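You operate a simulated robot arm through the tools that you are given. There is no shell and no other tool.

The job below is to be done with a simulated robot arm. You get a single attempt, and the scene is never put back.

Task
Switch on cabinet A's dead shelf and trim the supply to 24 V.
Fine: breaker first, then the blue knob till the meter reads 24.0 V; shut the drawer; both cabinets keep running.

Only the result counts: the job must be done as asked and must still hold three seconds after the hand-in. Knocking over, shifting, dropping, spilling or breaking anything else fails it.

Robot
A 7-joint arm with a two-finger parallel gripper, fixed in place. Base frame: the origin is on the floor under the middle of its stand, x ahead of it, y to its left, z up. Units: cm, degrees, N and s.
With the tool pointing down near the work surface it reaches from about 24 to 68 cm from the base axis. Its first joint turns from -66.0 to 66.0 degrees. Payload 2.4 kg.
Tool frame: the origin (TCP) lies between the finger pads and is the grasp point; the fingertips stand 3 cm ahead of it; z points along the fingers, y is the line along which they close. Largest opening 9.4 cm; finger width 2.8, thickness 1; the body of the gripper, 5 by 9.6 cm, starts 5.5 cm behind the TCP.
Orientation is that of the tool frame in the base frame, as a unit quaternion [w, x, y, z]. With the fingers straight down and closing along the base's y, the tool's x points along the base's -x, its y along +y and its z along -z.

Tools
- The arm moves only by the tool move_arm. Its argument "targets" is a list of rows, each an object (a shift or turn left out is 0, a gripper value left out holds the last) with "hand": the gripper command, from -1 (fully open) to 1 (shut), values between in proportion; "offset": the shift along the tool's x, y, z in cm, a list of three; "dr": the turn, a rotation vector about the tool's x, y, z in degrees, a list of three. In form: [{"hand": hand, "offset": [x, y, z], "dr": [ax, ay, az]}, ...]. A call has 1 to 20 rows; each row shifts and turns the commanded pose from where the row before left it, along the tool's axes as they then stand. Rows are played at 5 a second. More than 5 cm and 8.6 degrees between two rows, or a gripper value outside its range, and nothing of the call is played. Where a pose cannot be reached the arm comes as near as it can. A force on the tool above 40 N (or 10 N above the force at the start of the call, whichever is more), or a blocked arm, ends the call early, and 0.2 s more pass. The fingers move at their own pace (about 15.3 cm/s each) and stop on an object; they squeeze with about 26 N. The grip force told is the motor's: it shows also when the fingers shut on nothing. Time passes only in rows, and 0.2 s behind the last, so rows that do not move let the fingers close. It gives the time, the measured TCP pose, the force on the tool (base axes), the opening and the grip force at its end, in the units of the frame above (readings bear some noise), with the torque about the TCP (base axes, N m) and any sound that the robot's microphone picked up, and new pictures: "pictures" is both (left out), scene, wrist or none.
- Cameras (640 x 400 px; columns grow to the right, rows downward): "scene" is fixed at [4.48, 46.9, 144.02]; the picture's right is [-0.79, -0.61, 0.00], its down [-0.32, 0.41, -0.85] and it looks along [0.52, -0.68, -0.52] (base axes); focal length 327 px, centre (320, 200). "wrist" rides on the gripper at [7.6, 1.4, -10.3] in the tool frame; the picture's right is [-0.18, 0.98, 0.00], its down [-0.75, -0.14, -0.64] and it looks along [-0.63, -0.12, 0.77] (tool axes); focal length 243 px, centre (320, 200). There is no depth. A picture from a camera that has moved, and an enlarged one, comes with that camera's place and axes in the base frame and with its lens. The place of the scene camera against the robot may be out by one fixed shift of up to 1.8 cm in any direction.
- close_up(camera, box): a new picture of the part [left, top, right, bottom] of that camera's present view, enlarged. The clock stands still meanwhile.
- finish_job(): hands the job in; it is judged then, once.

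Places have to be worked out from the pictures, the camera data and where the tool is seen. Open the gripper and draw the arm clear of the work before you hand the job in, unless the task says otherwise.

The tools are called after "Request:" by a JSON object that holds its "op" and its "data". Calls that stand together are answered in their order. move_arm: Moves the arm, as the interface text tells. Its arguments: {"type":"object","properties":{"targets":{"type":"array"},"pictures":{"type":"string","enum":["both","scene","wrist","none"]}},"required":["targets"]} The other tools are called the same way: close_up (camera, box) takes an enlarged picture of a part of a camera's view; finish_job () hands the job in.

At the start:

```text
time: 0.0
ee_pos: [26.33, -11.22, 115.09]
tool_rot: [0.0, 0.001, 1.0, 0.0]
contact_force: [1.0, 0.1, 0.6]
ft_torque: [0.0, -0.04, 0.0]
width: 9.4
grasp_force: 0.0
```

scene: 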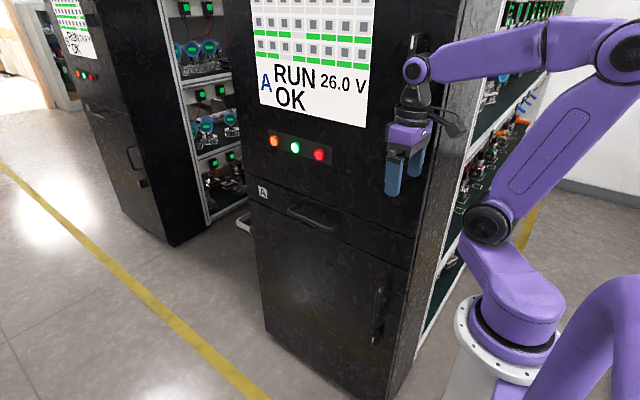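
wrist: 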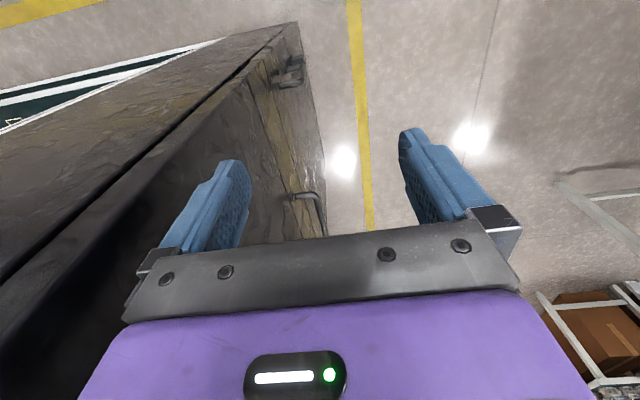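

I'll look closely at the cabinet's display, buttons, drawer and handle before moving anything.

Request:
{"op": "close_up", "data": {"camera": "scene", "box": [240, 0, 400, 100]}}

Request:
{"op": "close_up", "data": {"camera": "scene", "box": [230, 100, 430, 250]}}

Request:
{"op": "close_up", "data": {"camera": "scene", "box": [40, 0, 240, 125]}}

Request:
{"op": "close_up", "data": {"camera": "scene", "box": [400, 0, 600, 250]}}

```text
4.00 times, centred on (320, 50) of scene
camera zoom: at [4.48, 46.9, 144.02], right [-0.79, -0.61, 0.0], down [-0.32, 0.41, -0.85], along [0.52, -0.68, -0.52], focal length 1309 px, centre (320, 800)
```

zoom: 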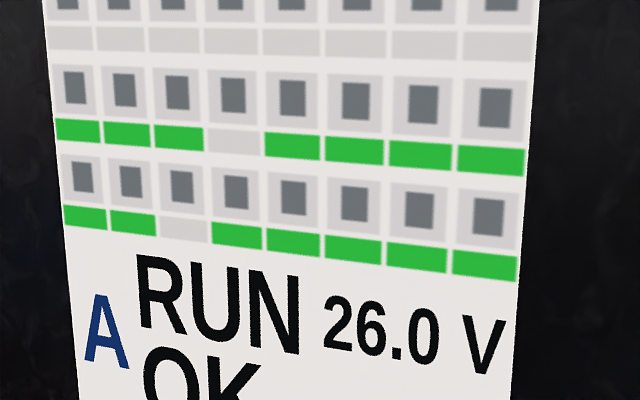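

```text
2.67 times, centred on (330, 175) of scene
camera zoom: at [4.48, 46.9, 144.02], right [-0.79, -0.61, 0.0], down [-0.32, 0.41, -0.85], along [0.52, -0.68, -0.52], focal length 873 px, centre (293, 267)
```

zoom: 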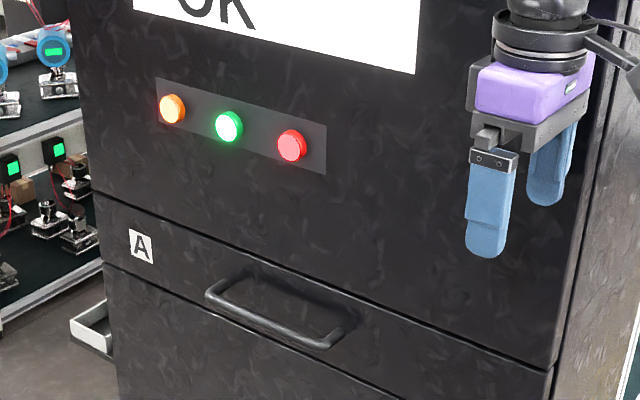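

```text
3.20 times, centred on (140, 62) of scene
camera zoom: at [4.48, 46.9, 144.02], right [-0.79, -0.61, 0.0], down [-0.32, 0.41, -0.85], along [0.52, -0.68, -0.52], focal length 1047 px, centre (896, 640)
```

zoom: 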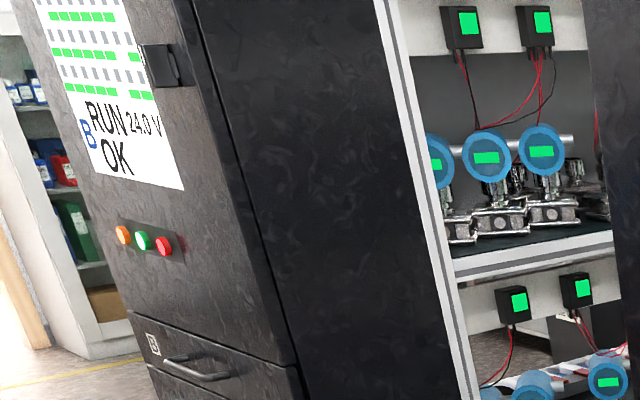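

```text
1.60 times, centred on (500, 125) of scene
camera zoom: at [4.48, 46.9, 144.02], right [-0.79, -0.61, 0.0], down [-0.32, 0.41, -0.85], along [0.52, -0.68, -0.52], focal length 524 px, centre (32, 320)
```

zoom: 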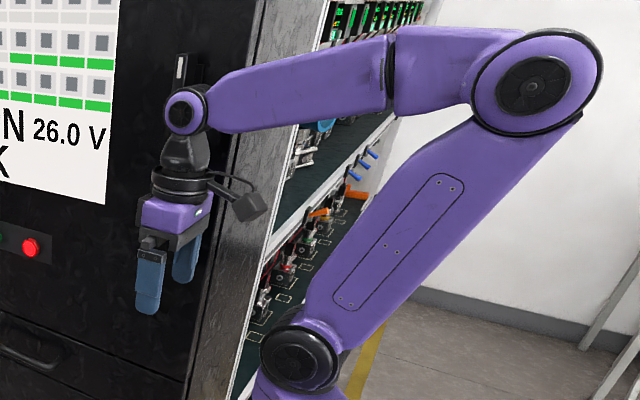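

The front of cabinet A works out as a plane near y≈-20, facing +y and spanning x≈25–90. The drawer is at z≈80–92, with its handle near (55,-16,88). I'll zoom in on more details before moving.

Request:
{"op": "close_up", "data": {"camera": "wrist", "box": [220, 10, 380, 110]}}

Request:
{"op": "close_up", "data": {"camera": "wrist", "box": [240, 150, 400, 250]}}

Request:
{"op": "close_up", "data": {"camera": "scene", "box": [270, 180, 370, 242]}}

Request:
{"op": "close_up", "data": {"camera": "scene", "box": [480, 0, 580, 62]}}

Request:
{"op": "close_up", "data": {"camera": "scene", "box": [390, 20, 470, 70]}}

```text
4.00 times, centred on (300, 60) of wrist
camera zoom: at [18.54, -9.77, 125.24], right [0.18, 0.98, 0.0], down [0.75, -0.14, 0.64], along [0.63, -0.12, -0.77], focal length 970 px, centre (400, 760)
```

zoom: 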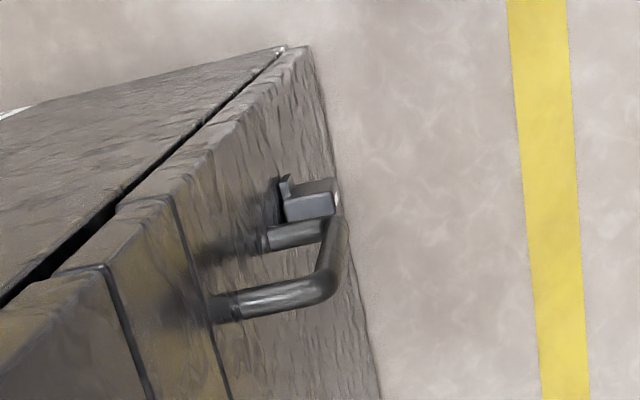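

```text
4.00 times, centred on (320, 200) of wrist
camera zoom: at [18.54, -9.77, 125.24], right [0.18, 0.98, 0.0], down [0.75, -0.14, 0.64], along [0.63, -0.12, -0.77], focal length 970 px, centre (320, 200)
```

zoom: 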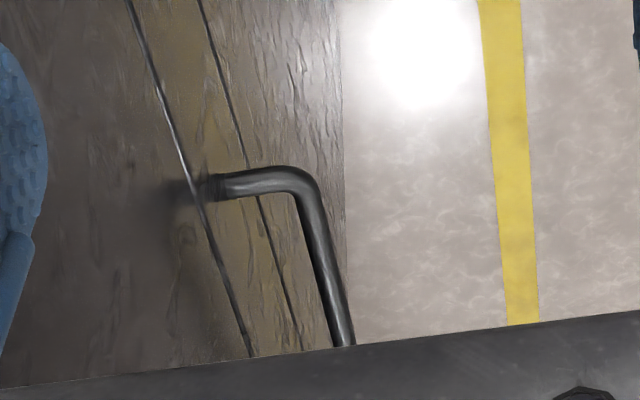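

```text
6.40 times, centred on (320, 211) of scene
camera zoom: at [4.48, 46.9, 144.02], right [-0.79, -0.61, 0.0], down [-0.32, 0.41, -0.85], along [0.52, -0.68, -0.52], focal length 2094 px, centre (320, 130)
```

zoom: 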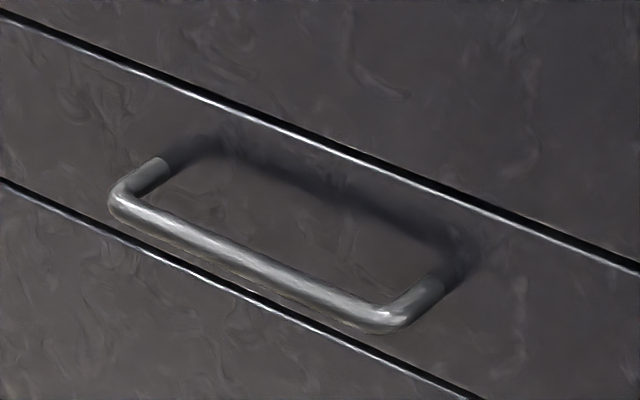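

```text
6.40 times, centred on (530, 31) of scene
camera zoom: at [4.48, 46.9, 144.02], right [-0.79, -0.61, 0.0], down [-0.32, 0.41, -0.85], along [0.52, -0.68, -0.52], focal length 2094 px, centre (-1024, 1282)
```

zoom: 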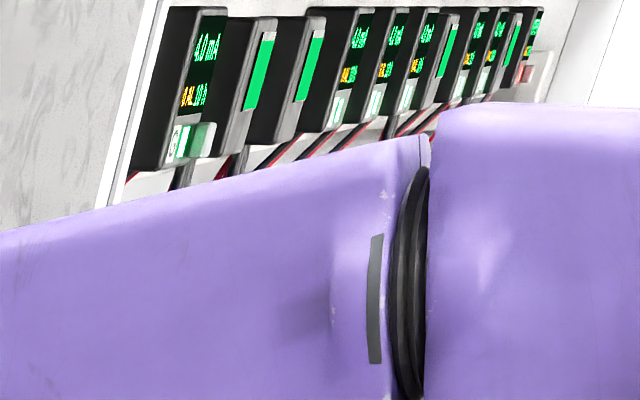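

```text
8.00 times, centred on (430, 45) of scene
camera zoom: at [4.48, 46.9, 144.02], right [-0.79, -0.61, 0.0], down [-0.32, 0.41, -0.85], along [0.52, -0.68, -0.52], focal length 2618 px, centre (-560, 1440)
```

zoom: 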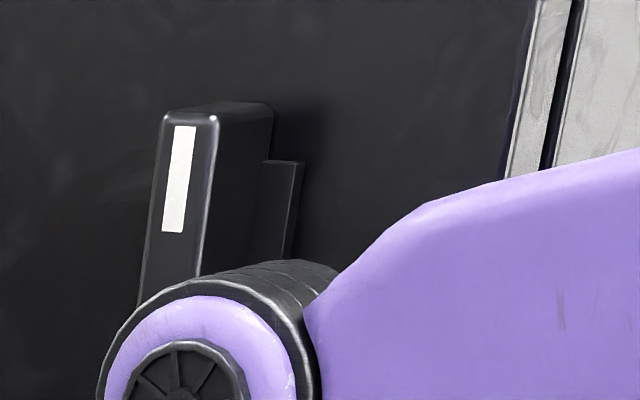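

The wrist view puts the drawer front at y≈-20.7 and the handle bar at y≈-16.3, z≈87, x≈48–65. I'll move out in +y and along +x to stand off above the handle, then look again.

Request:
{"op": "move_arm", "data": {"targets": [{"hand": -1, "offset": [0, 4, 0]}, {"offset": [0, 4, 0]}, {"offset": [-4.4, 0, 0]}, {"offset": [-4.4, 0, 0]}, {"offset": [-4.4, 0, 0]}, {"offset": [-4.4, 0, 0]}, {"offset": [-4.4, 0, 0]}, {"offset": [-4.4, 0, 0]}, {"offset": [-3.5, 0, 0]}, {}]}}

```text
time: 2.2
ee_pos: [56.24, -3.39, 115.09]
tool_rot: [0.0, 0.0, 1.0, 0.0]
contact_force: [0.4, 0.9, -0.1]
ft_torque: [0.0, -0.04, -0.02]
width: 9.45
grasp_force: 0.0
camera wrist: at [48.59, -1.91, 125.24], right [0.18, 0.98, 0.0], down [0.75, -0.14, 0.64], along [0.63, -0.12, -0.77], focal length 243 px, centre (320, 200)
```

scene: 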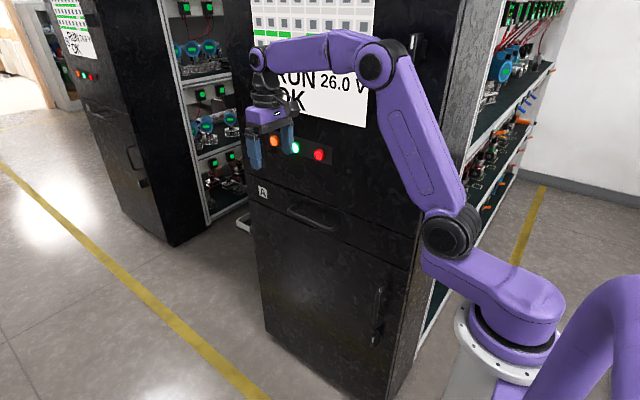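
wrist: 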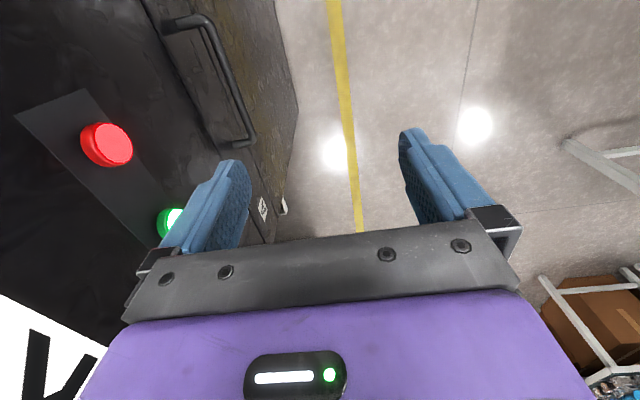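

The gripper is now near x=56, in front of cabinet A's face. I'll zoom the wrist view on the handle to pin its position.

Request:
{"op": "close_up", "data": {"camera": "wrist", "box": [140, 0, 300, 100]}}

Request:
{"op": "close_up", "data": {"camera": "wrist", "box": [180, 100, 340, 200]}}

Request:
{"op": "close_up", "data": {"camera": "scene", "box": [430, 0, 630, 125]}}

```text
4.00 times, centred on (220, 50) of wrist
camera zoom: at [48.59, -1.91, 125.24], right [0.18, 0.98, 0.0], down [0.75, -0.14, 0.64], along [0.63, -0.12, -0.77], focal length 970 px, centre (720, 800)
```

zoom: 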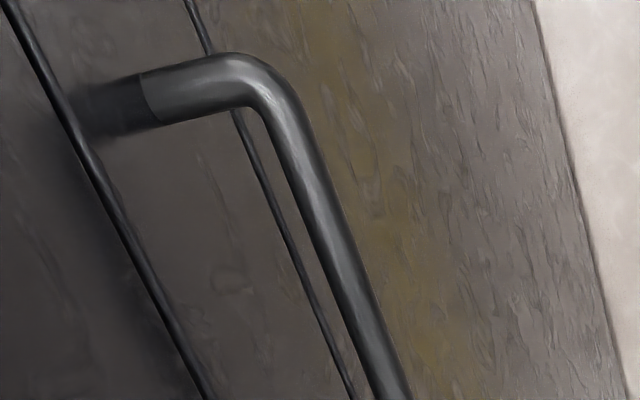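

```text
4.00 times, centred on (260, 150) of wrist
camera zoom: at [48.59, -1.91, 125.24], right [0.18, 0.98, 0.0], down [0.75, -0.14, 0.64], along [0.63, -0.12, -0.77], focal length 970 px, centre (560, 400)
```

zoom: 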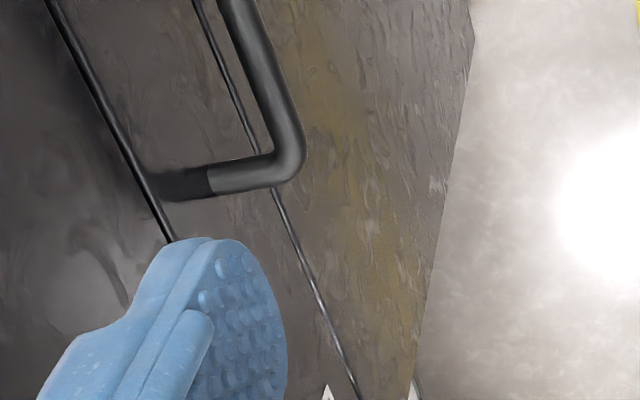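

```text
3.20 times, centred on (530, 62) of scene
camera zoom: at [4.48, 46.9, 144.02], right [-0.79, -0.61, 0.0], down [-0.32, 0.41, -0.85], along [0.52, -0.68, -0.52], focal length 1047 px, centre (-352, 640)
```

zoom: 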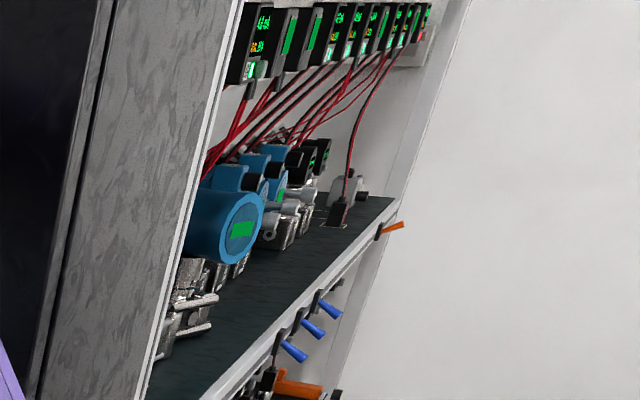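

Two wrist views agree on the handle bar: centre y≈-16.6, z≈86.8, x 48→65, with about 3 cm free behind it. I'll lower a little, then tilt the tool 60° so it points toward the cabinet.

Request:
{"op": "move_arm", "data": {"targets": [{"hand": -0.2, "offset": [0, 1.7, 4.5]}, {"offset": [0, 1.7, 4.5]}, {"dr": [7.5, 0, 0]}, {"dr": [7.5, 0, 0]}, {"dr": [7.5, 0, 0]}, {"dr": [7.5, 0, 0]}, {"dr": [7.5, 0, 0]}, {"dr": [7.5, 0, 0]}, {"dr": [7.5, 0, 0]}, {"dr": [7.5, 0, 0]}, {}]}}

```text
time: 4.6
ee_pos: [56.11, 0.19, 105.93]
tool_rot: [0.001, 0.001, 0.866, -0.501]
contact_force: [-0.1, 0.3, 0.9]
ft_torque: [0.02, -0.01, 0.02]
width: 5.65
grasp_force: 0.1
camera wrist: at [48.47, 9.81, 109.89], right [0.18, 0.49, -0.85], down [0.75, 0.49, 0.44], along [0.63, -0.72, -0.28], focal length 243 px, centre (320, 200)
```

scene: 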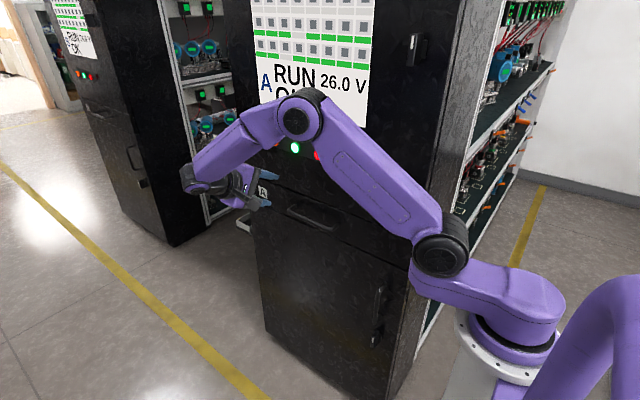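
wrist: 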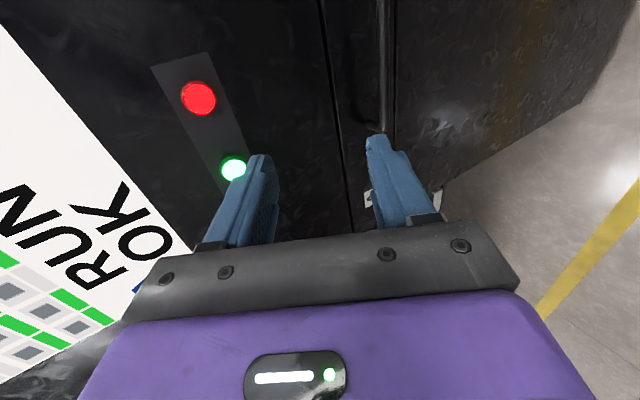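

The tool is now tilted 60° and clear of the cabinet. I'll line up with the handle along the approach line and stop about 8 cm short.

Request:
{"op": "move_arm", "data": {"targets": [{"hand": 0.15, "offset": [-0.2, 4, 0]}, {"offset": [-0.2, 4, 0]}, {"offset": [0, 0, 4]}, {"offset": [0, 0, 4]}, {"offset": [0, 0, 4]}, {"offset": [0, 0, 3]}, {}]}}

```text
time: 6.2
ee_pos: [56.4, -8.99, 91.48]
tool_rot: [0.0, 0.0, 0.866, -0.501]
contact_force: [-0.4, -0.5, 0.6]
ft_torque: [0.0, -0.01, -0.02]
width: 3.99
grasp_force: 0.0
camera wrist: at [48.75, 0.62, 95.23], right [0.18, 0.49, -0.85], down [0.75, 0.49, 0.44], along [0.63, -0.72, -0.28], focal length 243 px, centre (320, 200)
```

scene: 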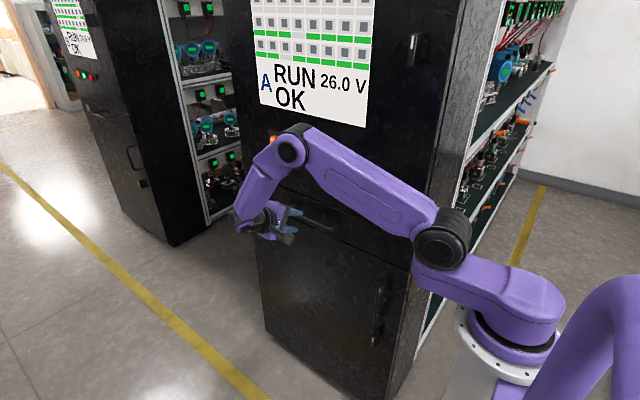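
wrist: 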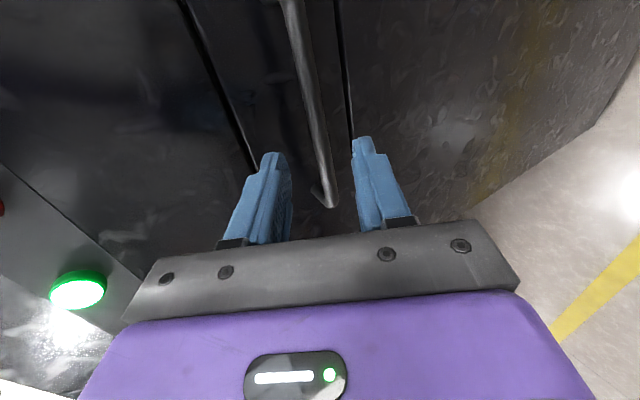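

The bar sits between the fingers in the wrist view. I'll advance 8 cm along the tool axis with the fingers 4 cm apart.

Request:
{"op": "move_arm", "data": {"targets": [{"hand": 0.15, "offset": [0, 0, 3]}, {"offset": [0, 0, 3]}, {"offset": [0, 0, 2]}, {}]}}

Request:
{"op": "close_up", "data": {"camera": "wrist", "box": [200, 50, 440, 200]}}

```text
time: 7.2
ee_pos: [56.37, -15.89, 87.72]
tool_rot: [0.0, 0.001, 0.866, -0.5]
contact_force: [-0.3, 1.9, 1.1]
ft_torque: [-0.03, -0.01, -0.04]
width: 3.99
grasp_force: 0.2
camera wrist: at [48.81, -6.26, 91.48], right [0.18, 0.49, -0.85], down [0.75, 0.49, 0.44], along [0.63, -0.72, -0.28], focal length 243 px, centre (320, 200)
```

scene: 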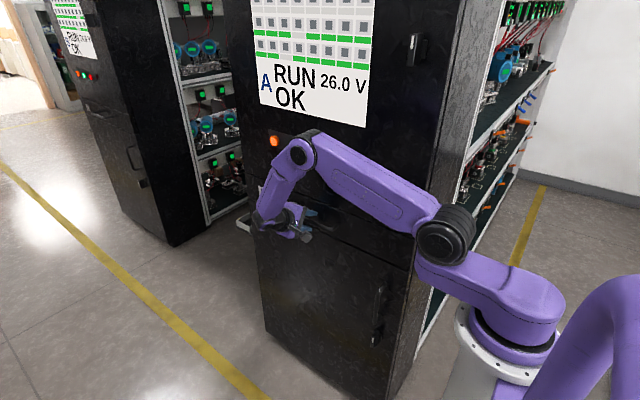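
wrist: 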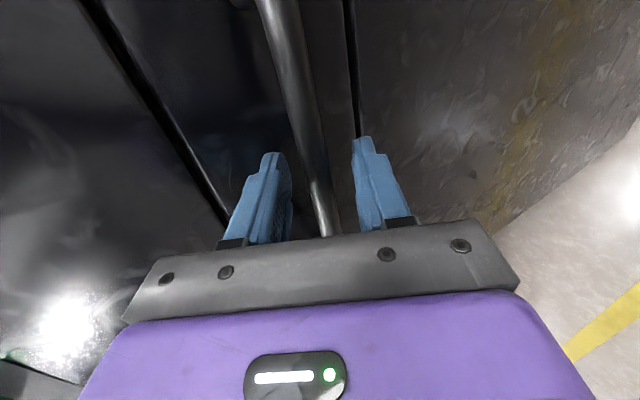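

```text
2.67 times, centred on (320, 125) of wrist
camera zoom: at [48.81, -6.26, 91.48], right [0.18, 0.49, -0.85], down [0.75, 0.49, 0.44], along [0.63, -0.72, -0.28], focal length 647 px, centre (320, 400)
```

zoom: 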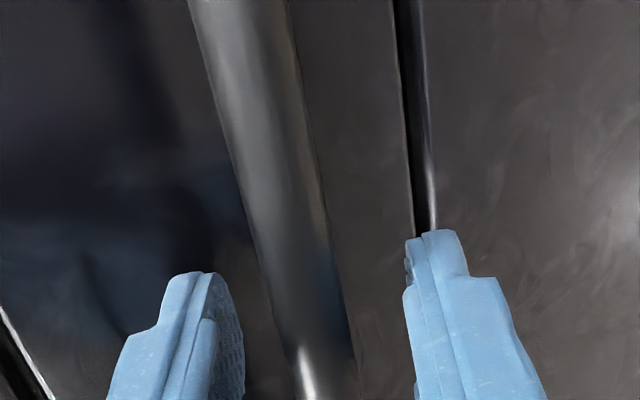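

The bar is between the pads, and slightly past the TCP. I'll close on the handle.

Request:
{"op": "move_arm", "data": {"targets": [{"hand": 1}, {}, {}, {}]}}

```text
time: 8.2
ee_pos: [56.43, -15.94, 87.72]
tool_rot: [-0.001, 0.0, 0.866, -0.5]
contact_force: [1.1, -2.1, 1.4]
ft_torque: [-0.04, -0.33, 0.18]
width: 1.79
grasp_force: 45.1
camera wrist: at [48.82, -6.28, 91.5], right [0.18, 0.49, -0.85], down [0.75, 0.49, 0.44], along [0.63, -0.72, -0.28], focal length 243 px, centre (320, 200)
```

scene: 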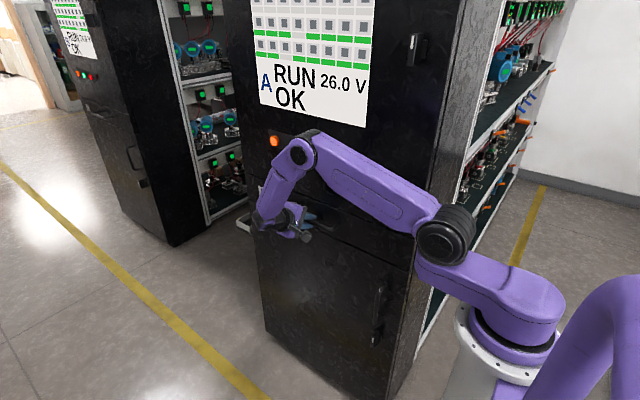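
wrist: 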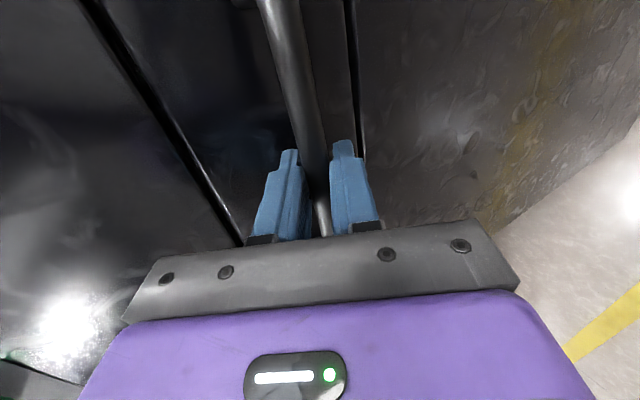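

The handle is gripped at 1.8 cm. I'll pull straight along +y, slowly at first, watching the force.

Request:
{"op": "move_arm", "data": {"targets": [{"hand": 1, "offset": [0, 0.5, -0.866]}, {"offset": [0, 0.75, -1.3]}, {"offset": [0, 1, -1.732]}, {}]}}

```text
time: 9.2
ee_pos: [56.38, -11.07, 87.75]
tool_rot: [-0.001, 0.001, 0.866, -0.5]
contact_force: [-5.7, 2.1, 3.3]
ft_torque: [0.03, -0.4, -0.11]
width: 1.78
grasp_force: 45.2
camera wrist: at [48.81, -1.45, 91.53], right [0.18, 0.49, -0.85], down [0.75, 0.49, 0.44], along [0.63, -0.72, -0.28], focal length 243 px, centre (320, 200)
```

scene: 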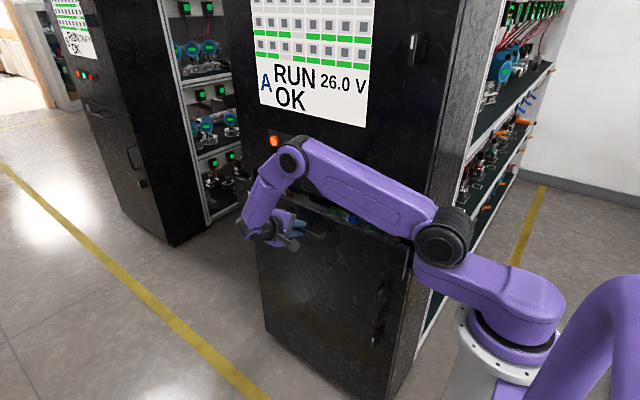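
wrist: 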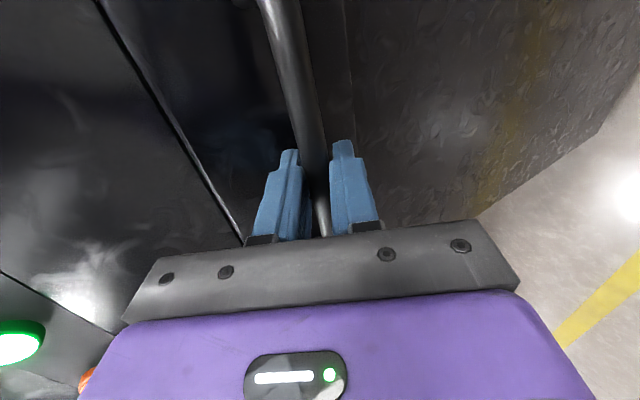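

The drawer slid out about 5 cm with low force. I'll keep pulling in the same direction.

Request:
{"op": "move_arm", "data": {"targets": [{"hand": 1, "offset": [0, 1, -1.732]}, {"offset": [0, 1.25, -2.165]}, {"offset": [0, 1.25, -2.165]}, {"offset": [0, 1.25, -2.165]}, {}]}}

```text
time: 10.4
ee_pos: [56.65, -1.66, 87.91]
tool_rot: [0.0, 0.0, 0.864, -0.503]
contact_force: [-7.5, 1.7, 35.4]
ft_torque: [-0.24, -0.72, 0.46]
width: 1.36
grasp_force: 45.0
camera wrist: at [48.83, 7.99, 91.62], right [0.19, 0.49, -0.85], down [0.75, 0.49, 0.44], along [0.63, -0.72, -0.27], focal length 243 px, centre (320, 200)
```

scene: 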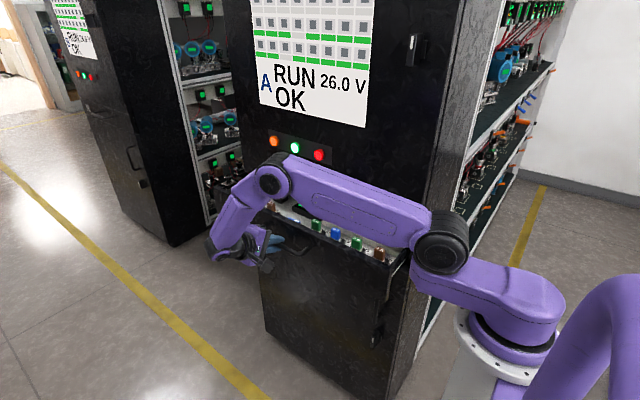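
wrist: 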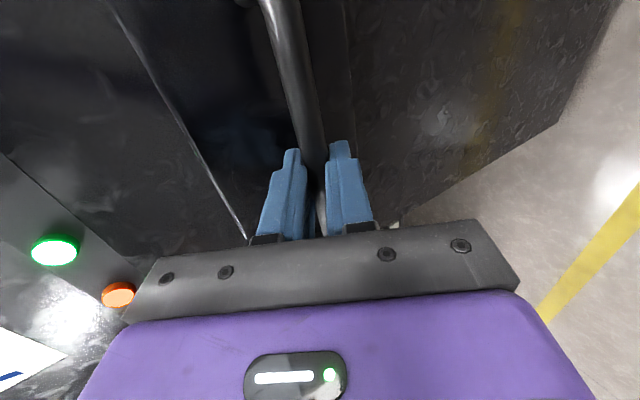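

Vertical force jumped to about 35 N and the grip width dropped to 1.36 cm. The drawer may be at its stop with the pads slipping along the bar, so I'll look before doing anything more.

Request:
{"op": "close_up", "data": {"camera": "scene", "box": [230, 170, 430, 295]}}

Request:
{"op": "close_up", "data": {"camera": "wrist", "box": [200, 80, 440, 230]}}

```text
3.20 times, centred on (330, 232) of scene
camera zoom: at [4.39, 46.91, 144.02], right [-0.79, -0.61, 0.0], down [-0.32, 0.41, -0.85], along [0.52, -0.68, -0.52], focal length 1047 px, centre (288, 96)
```

zoom: 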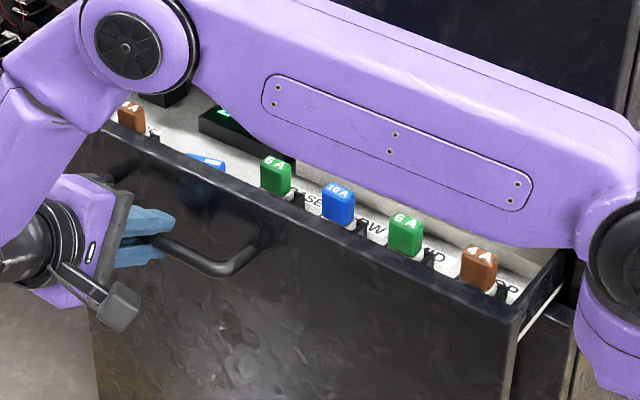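

```text
2.67 times, centred on (320, 155) of wrist
camera zoom: at [48.83, 7.99, 91.62], right [0.19, 0.49, -0.85], down [0.75, 0.49, 0.44], along [0.63, -0.72, -0.27], focal length 647 px, centre (320, 320)
```

zoom: 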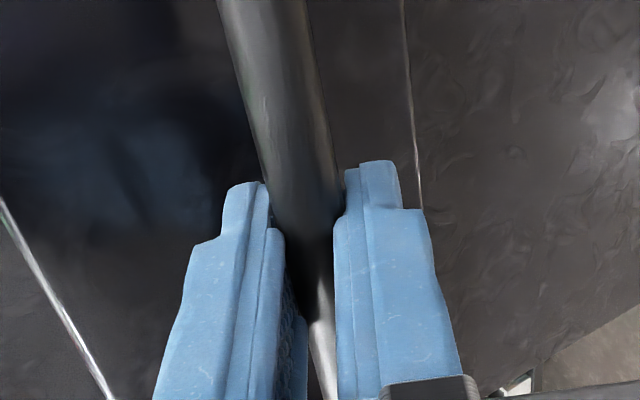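

The drawer front is now around y≈-7.5, about 13 cm open, and it holds coloured "4A/6A/10A" items with labels. The pads have slipped toward their tips, so I'll let go, back away and inspect the drawer.

Request:
{"op": "move_arm", "data": {"targets": [{"hand": 0.15}, {}, {"offset": [0, 0, -3]}, {"offset": [0, 0, -4]}, {"offset": [0, 0, -4]}, {}]}}

Request:
{"op": "close_up", "data": {"camera": "scene", "box": [240, 180, 340, 242]}}

Request:
{"op": "close_up", "data": {"camera": "scene", "box": [310, 200, 410, 262]}}

```text
time: 11.8
ee_pos: [56.42, 7.84, 93.04]
tool_rot: [0.0, 0.001, 0.866, -0.499]
contact_force: [0.2, 0.0, -1.1]
ft_torque: [0.02, -0.01, 0.03]
width: 3.99
grasp_force: 0.0
camera wrist: at [48.76, 17.49, 96.86], right [0.18, 0.49, -0.85], down [0.75, 0.48, 0.44], along [0.63, -0.72, -0.28], focal length 243 px, centre (320, 200)
```

scene: 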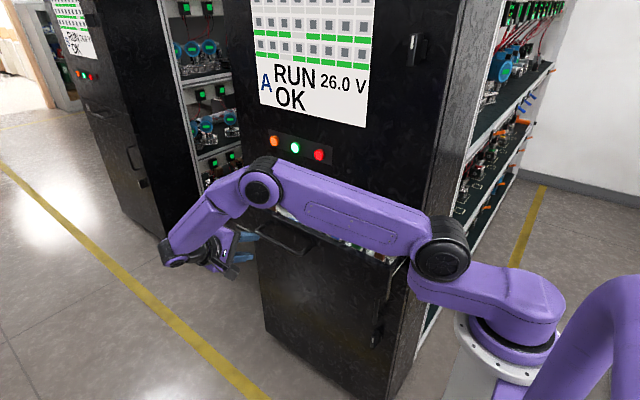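
wrist: 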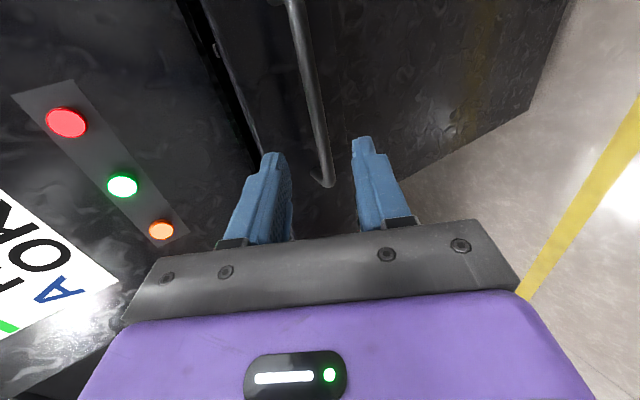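

```text
6.40 times, centred on (290, 211) of scene
camera zoom: at [4.48, 46.9, 144.02], right [-0.79, -0.61, 0.0], down [-0.32, 0.41, -0.85], along [0.52, -0.68, -0.52], focal length 2094 px, centre (512, 130)
```

zoom: 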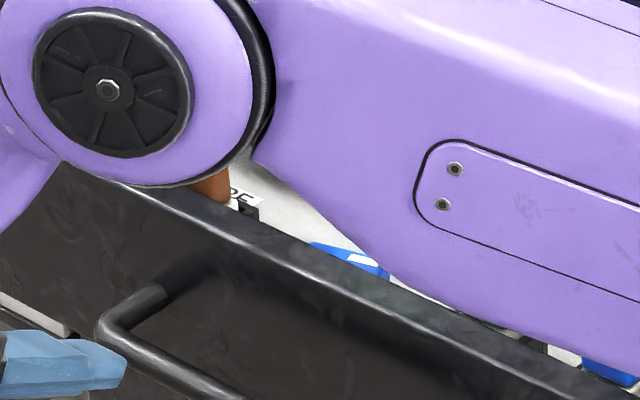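

```text
6.40 times, centred on (360, 231) of scene
camera zoom: at [4.48, 46.9, 144.02], right [-0.79, -0.61, 0.0], down [-0.32, 0.41, -0.85], along [0.52, -0.68, -0.52], focal length 2094 px, centre (64, 2)
```

zoom: 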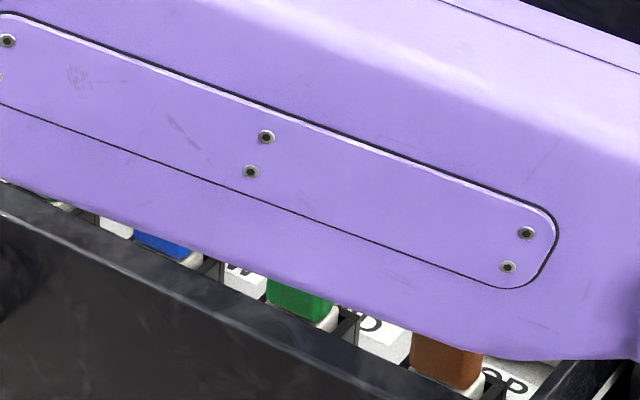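

The forearm hides most of the drawer. I'll raise up, return the tool to vertical and fold back near the start pose so both cameras can see in.

Request:
{"op": "move_arm", "data": {"targets": [{"hand": 0.15, "offset": [0, -3.46, -2]}, {"offset": [0, -3.46, -2]}, {"offset": [0, -3.46, -2]}, {"offset": [0, -3.46, -2]}, {"offset": [0, -3.46, -2]}, {"dr": [-7.5, 0, 0]}, {"dr": [-7.5, 0, 0]}, {"dr": [-7.5, 0, 0]}, {"dr": [-7.5, 0, 0]}, {"dr": [-7.5, 0, 0]}, {"dr": [-7.5, 0, 0]}, {"dr": [-7.5, 0, 0]}, {"dr": [-7.5, 0, 0]}, {}]}}

Request:
{"op": "move_arm", "data": {"targets": [{"hand": 0.15, "offset": [4.3, -1.5, 0]}, {"offset": [4.3, -1.5, 0]}, {"offset": [4.3, -1.5, 0]}, {"offset": [4.3, -1.5, 0]}, {"offset": [4.3, -1.5, 0]}, {"offset": [4.3, -1.5, 0]}, {"offset": [4.3, -1.5, 0]}, {}]}}

Request:
{"op": "close_up", "data": {"camera": "scene", "box": [230, 160, 430, 285]}}

```text
time: 14.8
ee_pos: [56.62, 7.75, 113.17]
tool_rot: [0.0, 0.001, 1.0, 0.001]
contact_force: [0.1, -0.7, -0.1]
ft_torque: [0.0, -0.01, 0.01]
width: 3.99
grasp_force: 0.0
camera wrist: at [48.83, 9.2, 123.34], right [0.18, 0.98, 0.0], down [0.75, -0.14, 0.64], along [0.63, -0.12, -0.77], focal length 243 px, centre (320, 200)
```

scene: 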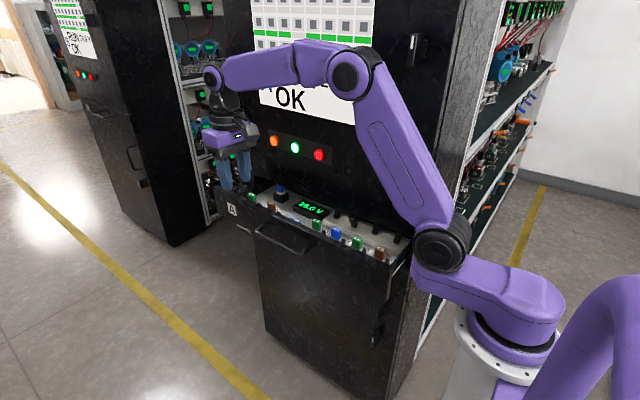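
wrist: 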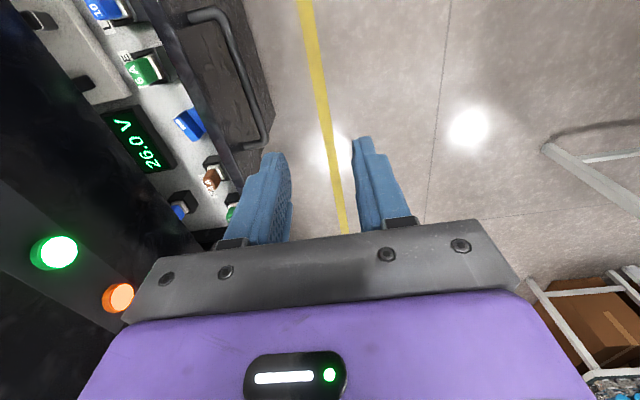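

```text
time: 16.6
ee_pos: [26.24, -2.85, 113.0]
tool_rot: [0.0, 0.0, 1.0, 0.001]
contact_force: [-0.3, 0.4, 0.0]
ft_torque: [0.0, 0.04, 0.02]
width: 3.98
grasp_force: 0.1
camera wrist: at [18.64, -1.33, 123.14], right [0.18, 0.98, 0.0], down [0.75, -0.14, 0.64], along [0.63, -0.12, -0.77], focal length 243 px, centre (320, 200)
```

scene: 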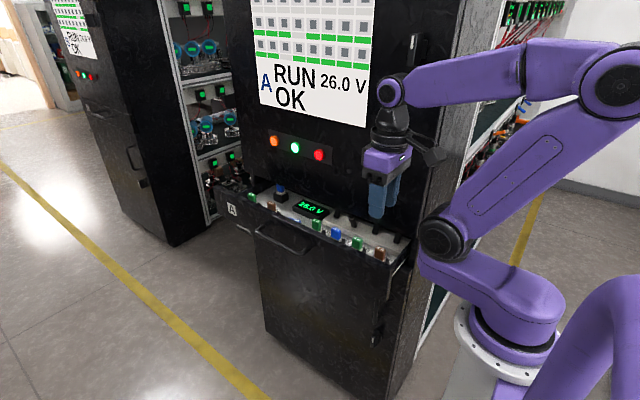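
wrist: 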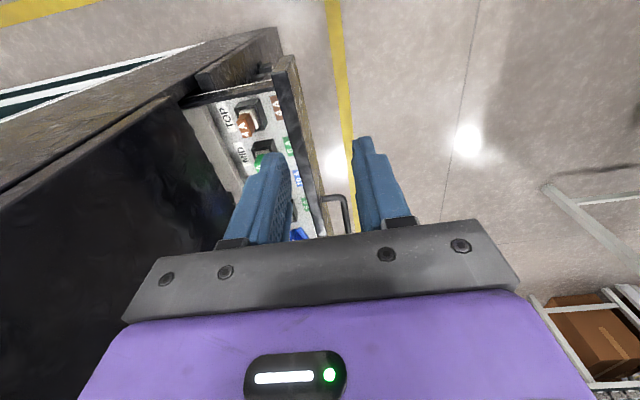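

```text
3.20 times, centred on (330, 222) of scene
camera zoom: at [4.48, 46.9, 144.02], right [-0.79, -0.61, 0.0], down [-0.32, 0.41, -0.85], along [0.52, -0.68, -0.52], focal length 1047 px, centre (288, 128)
```

zoom: 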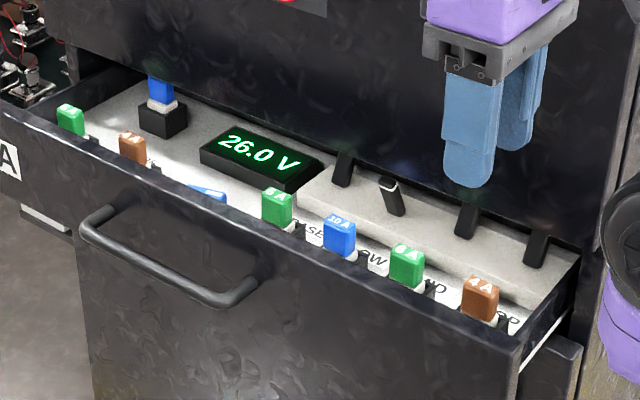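

Now the drawer is visible. It holds a "26.0 V" meter, a row of levers, coloured fuse-like items with shelf labels, and a blue item on a black base. I'll zoom in tightly.

Request:
{"op": "close_up", "data": {"camera": "scene", "box": [320, 195, 410, 251]}}

Request:
{"op": "close_up", "data": {"camera": "scene", "box": [240, 175, 330, 231]}}

Request:
{"op": "close_up", "data": {"camera": "scene", "box": [245, 0, 385, 88]}}

Request:
{"op": "close_up", "data": {"camera": "wrist", "box": [180, 70, 340, 170]}}

Request:
{"op": "close_up", "data": {"camera": "wrist", "box": [280, 150, 360, 250]}}

```text
7.11 times, centred on (365, 223) of scene
camera zoom: at [4.48, 46.9, 144.02], right [-0.79, -0.61, 0.0], down [-0.32, 0.41, -0.85], along [0.52, -0.68, -0.52], focal length 2327 px, centre (0, 36)
```

zoom: 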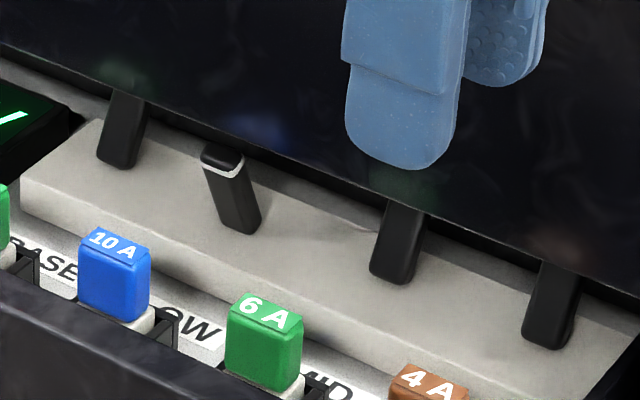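

```text
7.11 times, centred on (285, 203) of scene
camera zoom: at [4.48, 46.9, 144.02], right [-0.79, -0.61, 0.0], down [-0.32, 0.41, -0.85], along [0.52, -0.68, -0.52], focal length 2327 px, centre (569, 179)
```

zoom: 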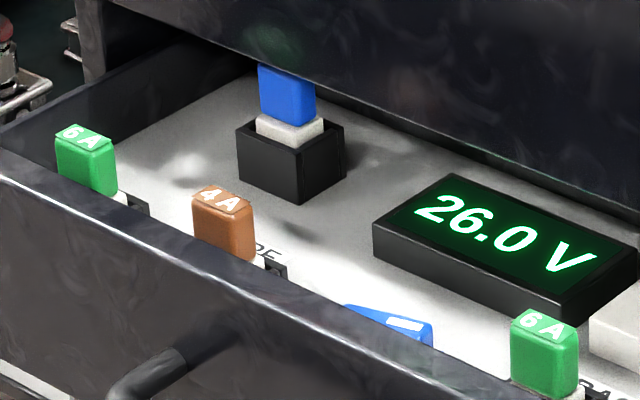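

```text
4.55 times, centred on (315, 44) of scene
camera zoom: at [4.48, 46.9, 144.02], right [-0.79, -0.61, 0.0], down [-0.32, 0.41, -0.85], along [0.52, -0.68, -0.52], focal length 1488 px, centre (343, 909)
```

zoom: 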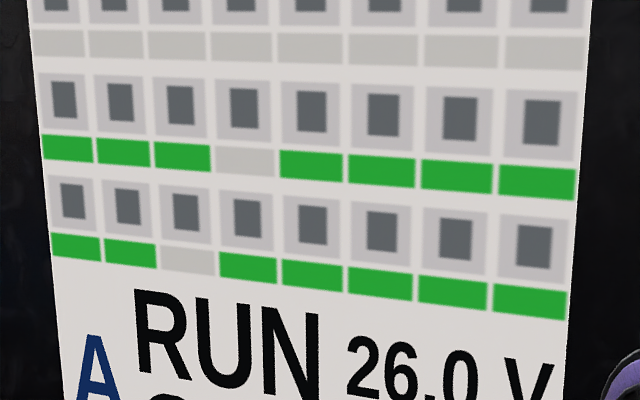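

```text
4.00 times, centred on (260, 120) of wrist
camera zoom: at [18.64, -1.33, 123.14], right [0.18, 0.98, 0.0], down [0.75, -0.14, 0.64], along [0.63, -0.12, -0.77], focal length 970 px, centre (560, 520)
```

zoom: 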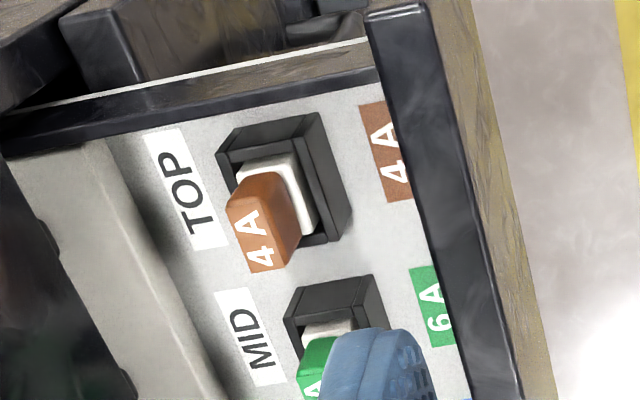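

```text
4.00 times, centred on (320, 200) of wrist
camera zoom: at [18.64, -1.33, 123.14], right [0.18, 0.98, 0.0], down [0.75, -0.14, 0.64], along [0.63, -0.12, -0.77], focal length 970 px, centre (320, 200)
```

zoom: 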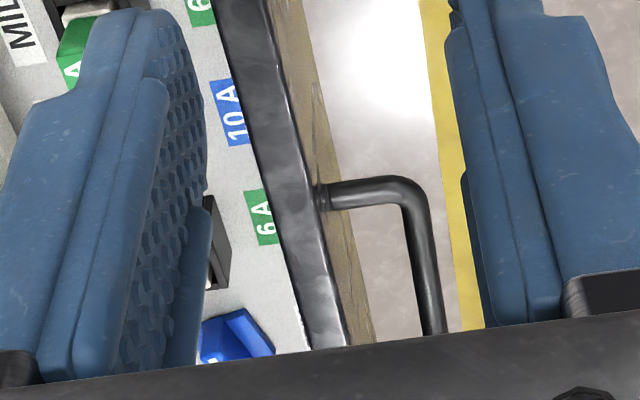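

The labels show fuses at TOP 4A, MID 6A, LOW 10A and BASE 6A. Four levers sit behind them, and the LOW one stands differently. I need to check which shelf is really dead, so I'll move the arm out of the way of the side shelves and zoom in on them.

Request:
{"op": "move_arm", "data": {"targets": [{"hand": 0.15, "offset": [-4.3, 1.5, 0]}, {"offset": [-4.3, 1.5, 0]}, {"offset": [-4.3, 1.5, 0]}, {"offset": [-4.3, 1.5, 0]}, {"offset": [-4.3, 1.5, 0]}, {"offset": [-4.3, 1.5, 0]}, {"offset": [-4.3, 1.5, 0]}, {}], "pictures": "both"}}

Request:
{"op": "close_up", "data": {"camera": "scene", "box": [440, 0, 600, 100]}}

Request:
{"op": "close_up", "data": {"camera": "scene", "box": [430, 70, 560, 151]}}

Request:
{"op": "close_up", "data": {"camera": "scene", "box": [430, 140, 560, 221]}}

Request:
{"op": "close_up", "data": {"camera": "scene", "box": [400, 210, 530, 291]}}

Request:
{"op": "close_up", "data": {"camera": "scene", "box": [385, 270, 485, 370]}}

Request:
{"op": "close_up", "data": {"camera": "wrist", "box": [0, 0, 240, 240]}}

```text
time: 18.4
ee_pos: [56.62, 7.99, 113.12]
tool_rot: [-0.001, 0.0, 1.0, 0.0]
contact_force: [-0.3, -0.3, -0.7]
ft_torque: [-0.01, 0.02, 0.0]
width: 4.02
grasp_force: 0.0
camera wrist: at [49.0, 9.38, 123.3], right [0.18, 0.98, 0.0], down [0.75, -0.14, 0.64], along [0.63, -0.12, -0.77], focal length 243 px, centre (320, 200)
```

scene: 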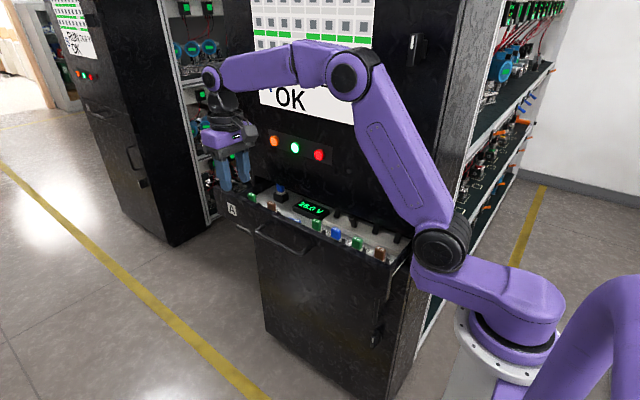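
wrist: 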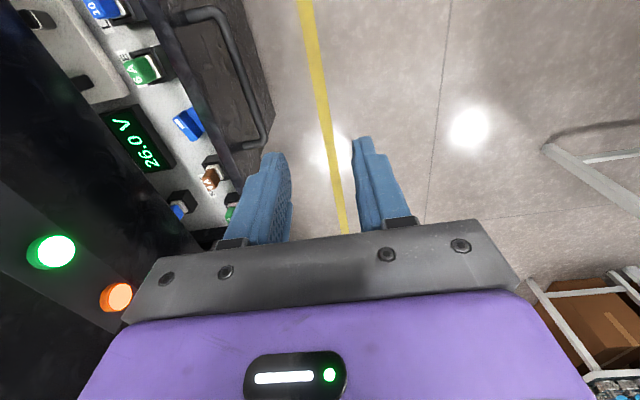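

```text
4.00 times, centred on (520, 50) of scene
camera zoom: at [4.48, 46.9, 144.02], right [-0.79, -0.61, 0.0], down [-0.32, 0.41, -0.85], along [0.52, -0.68, -0.52], focal length 1309 px, centre (-480, 800)
```

zoom: 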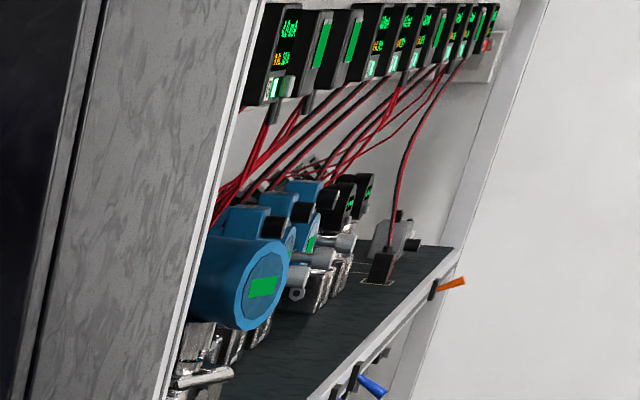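

```text
4.92 times, centred on (495, 110) of scene
camera zoom: at [4.48, 46.9, 144.02], right [-0.79, -0.61, 0.0], down [-0.32, 0.41, -0.85], along [0.52, -0.68, -0.52], focal length 1611 px, centre (-542, 641)
```

zoom: 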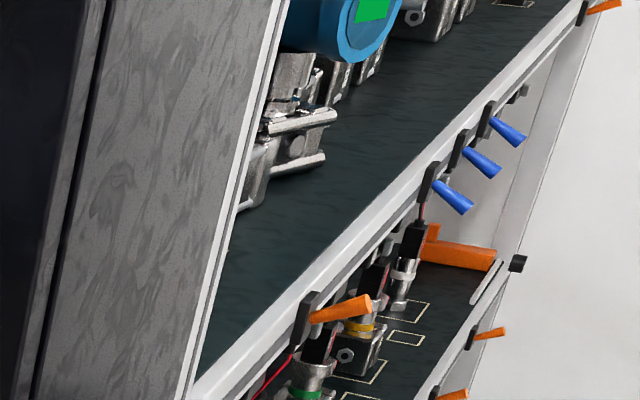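

```text
4.92 times, centred on (495, 180) of scene
camera zoom: at [4.48, 46.9, 144.02], right [-0.79, -0.61, 0.0], down [-0.32, 0.41, -0.85], along [0.52, -0.68, -0.52], focal length 1611 px, centre (-542, 296)
```

zoom: 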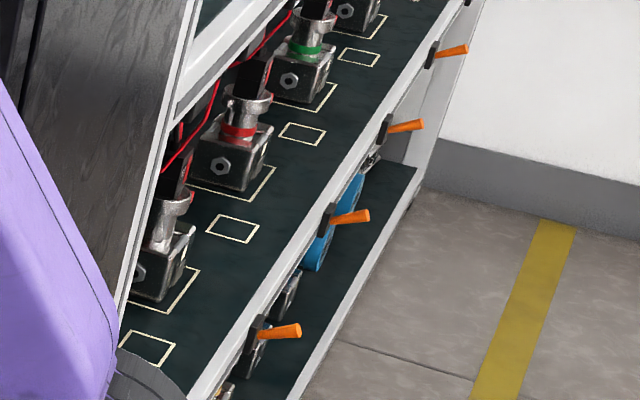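

```text
4.92 times, centred on (465, 250) of scene
camera zoom: at [4.48, 46.9, 144.02], right [-0.79, -0.61, 0.0], down [-0.32, 0.41, -0.85], along [0.52, -0.68, -0.52], focal length 1611 px, centre (-394, -49)
```

zoom: 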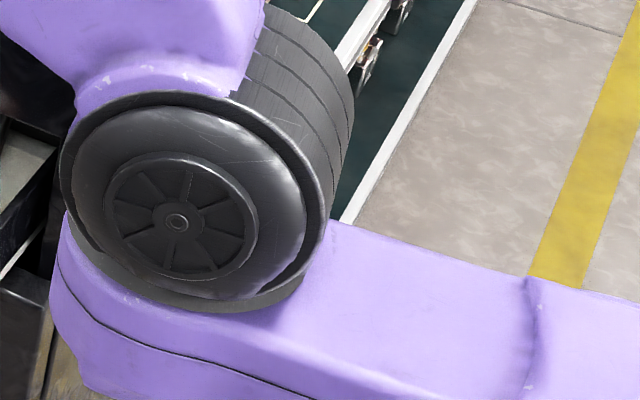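

```text
4.00 times, centred on (435, 320) of scene
camera zoom: at [4.48, 46.9, 144.02], right [-0.79, -0.61, 0.0], down [-0.32, 0.41, -0.85], along [0.52, -0.68, -0.52], focal length 1309 px, centre (-140, -280)
```

zoom: 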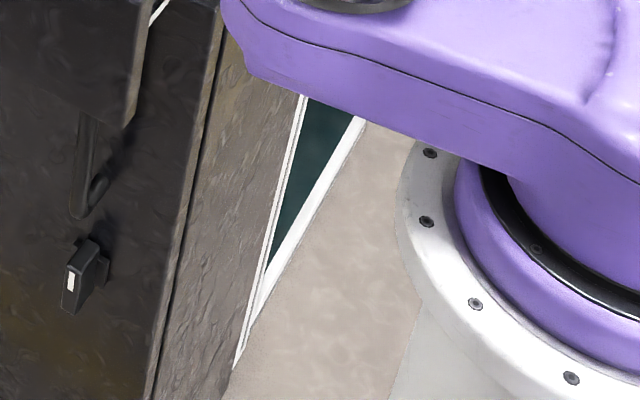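

```text
1.67 times, centred on (120, 120) of wrist
camera zoom: at [49.0, 9.38, 123.3], right [0.18, 0.98, 0.0], down [0.75, -0.14, 0.64], along [0.63, -0.12, -0.77], focal length 404 px, centre (653, 333)
```

zoom: 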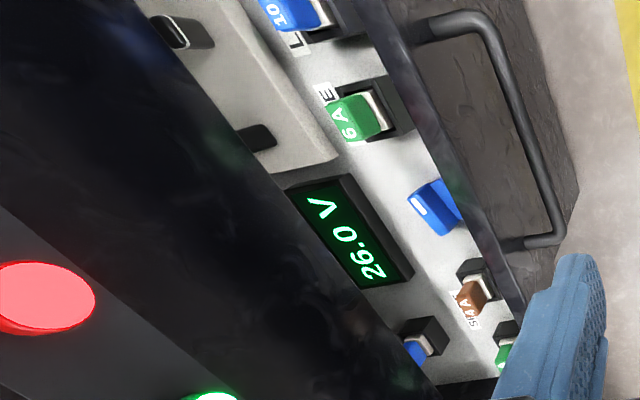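

The second shelf down shows no lit displays, which matches the LOW lever standing the opposite way to the other three. The blue block with a white pointer near (60,-13,87) looks like the knob. The levers sit right at the cabinet edge, so the drawer may open further. I'll re-grip the handle straight from above, with one finger hooked behind the bar.

Request:
{"op": "move_arm", "data": {"targets": [{"hand": 0.15, "offset": [0, -4, 0]}, {"offset": [0, -4, 0]}, {"offset": [0, -3.4, 0]}, {"offset": [0, 0, 4.5]}, {"offset": [0, 0, 4.5]}, {"offset": [0, 0, 4.5]}, {}]}}

Request:
{"op": "close_up", "data": {"camera": "wrist", "box": [160, 0, 420, 200]}}

```text
time: 20.0
ee_pos: [56.5, -3.54, 99.39]
tool_rot: [0.0, 0.0, 1.0, 0.0]
contact_force: [-0.3, -0.7, 0.4]
ft_torque: [0.0, -0.02, 0.01]
width: 3.98
grasp_force: 0.1
camera wrist: at [48.76, -2.0, 109.58], right [0.18, 0.98, 0.0], down [0.75, -0.14, 0.64], along [0.63, -0.12, -0.77], focal length 243 px, centre (320, 200)
```

scene: 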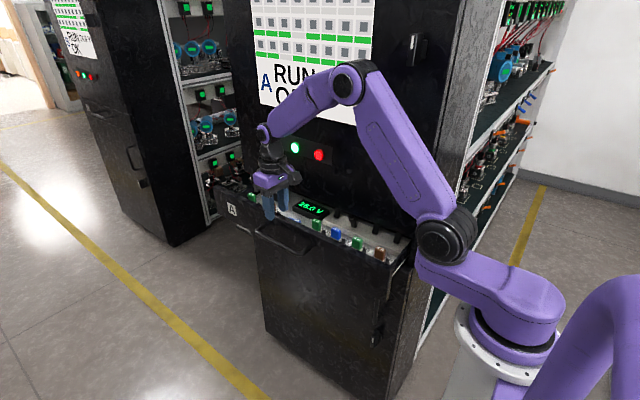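
wrist: 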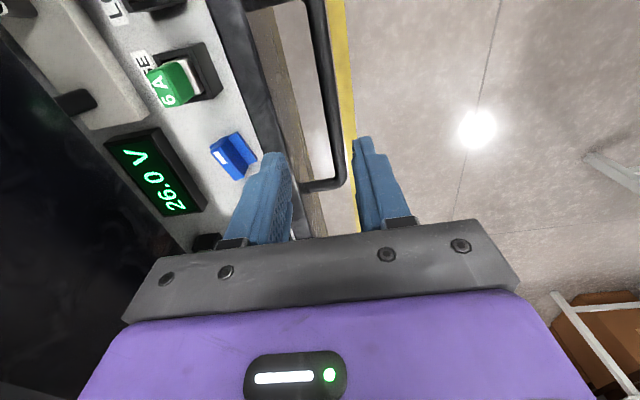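

```text
2.00 times, centred on (290, 100) of wrist
camera zoom: at [48.76, -2.0, 109.58], right [0.18, 0.98, 0.0], down [0.75, -0.14, 0.64], along [0.63, -0.12, -0.77], focal length 485 px, centre (380, 400)
```

zoom: 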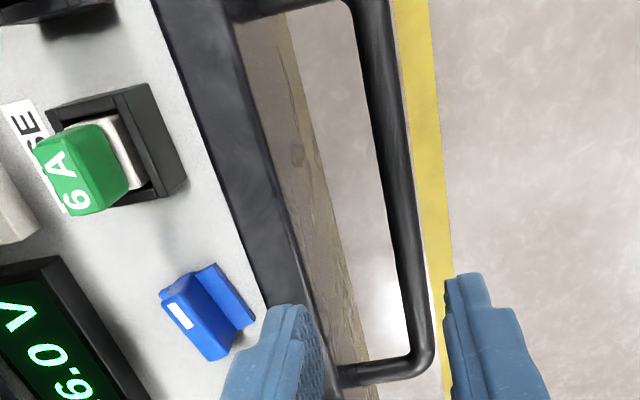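

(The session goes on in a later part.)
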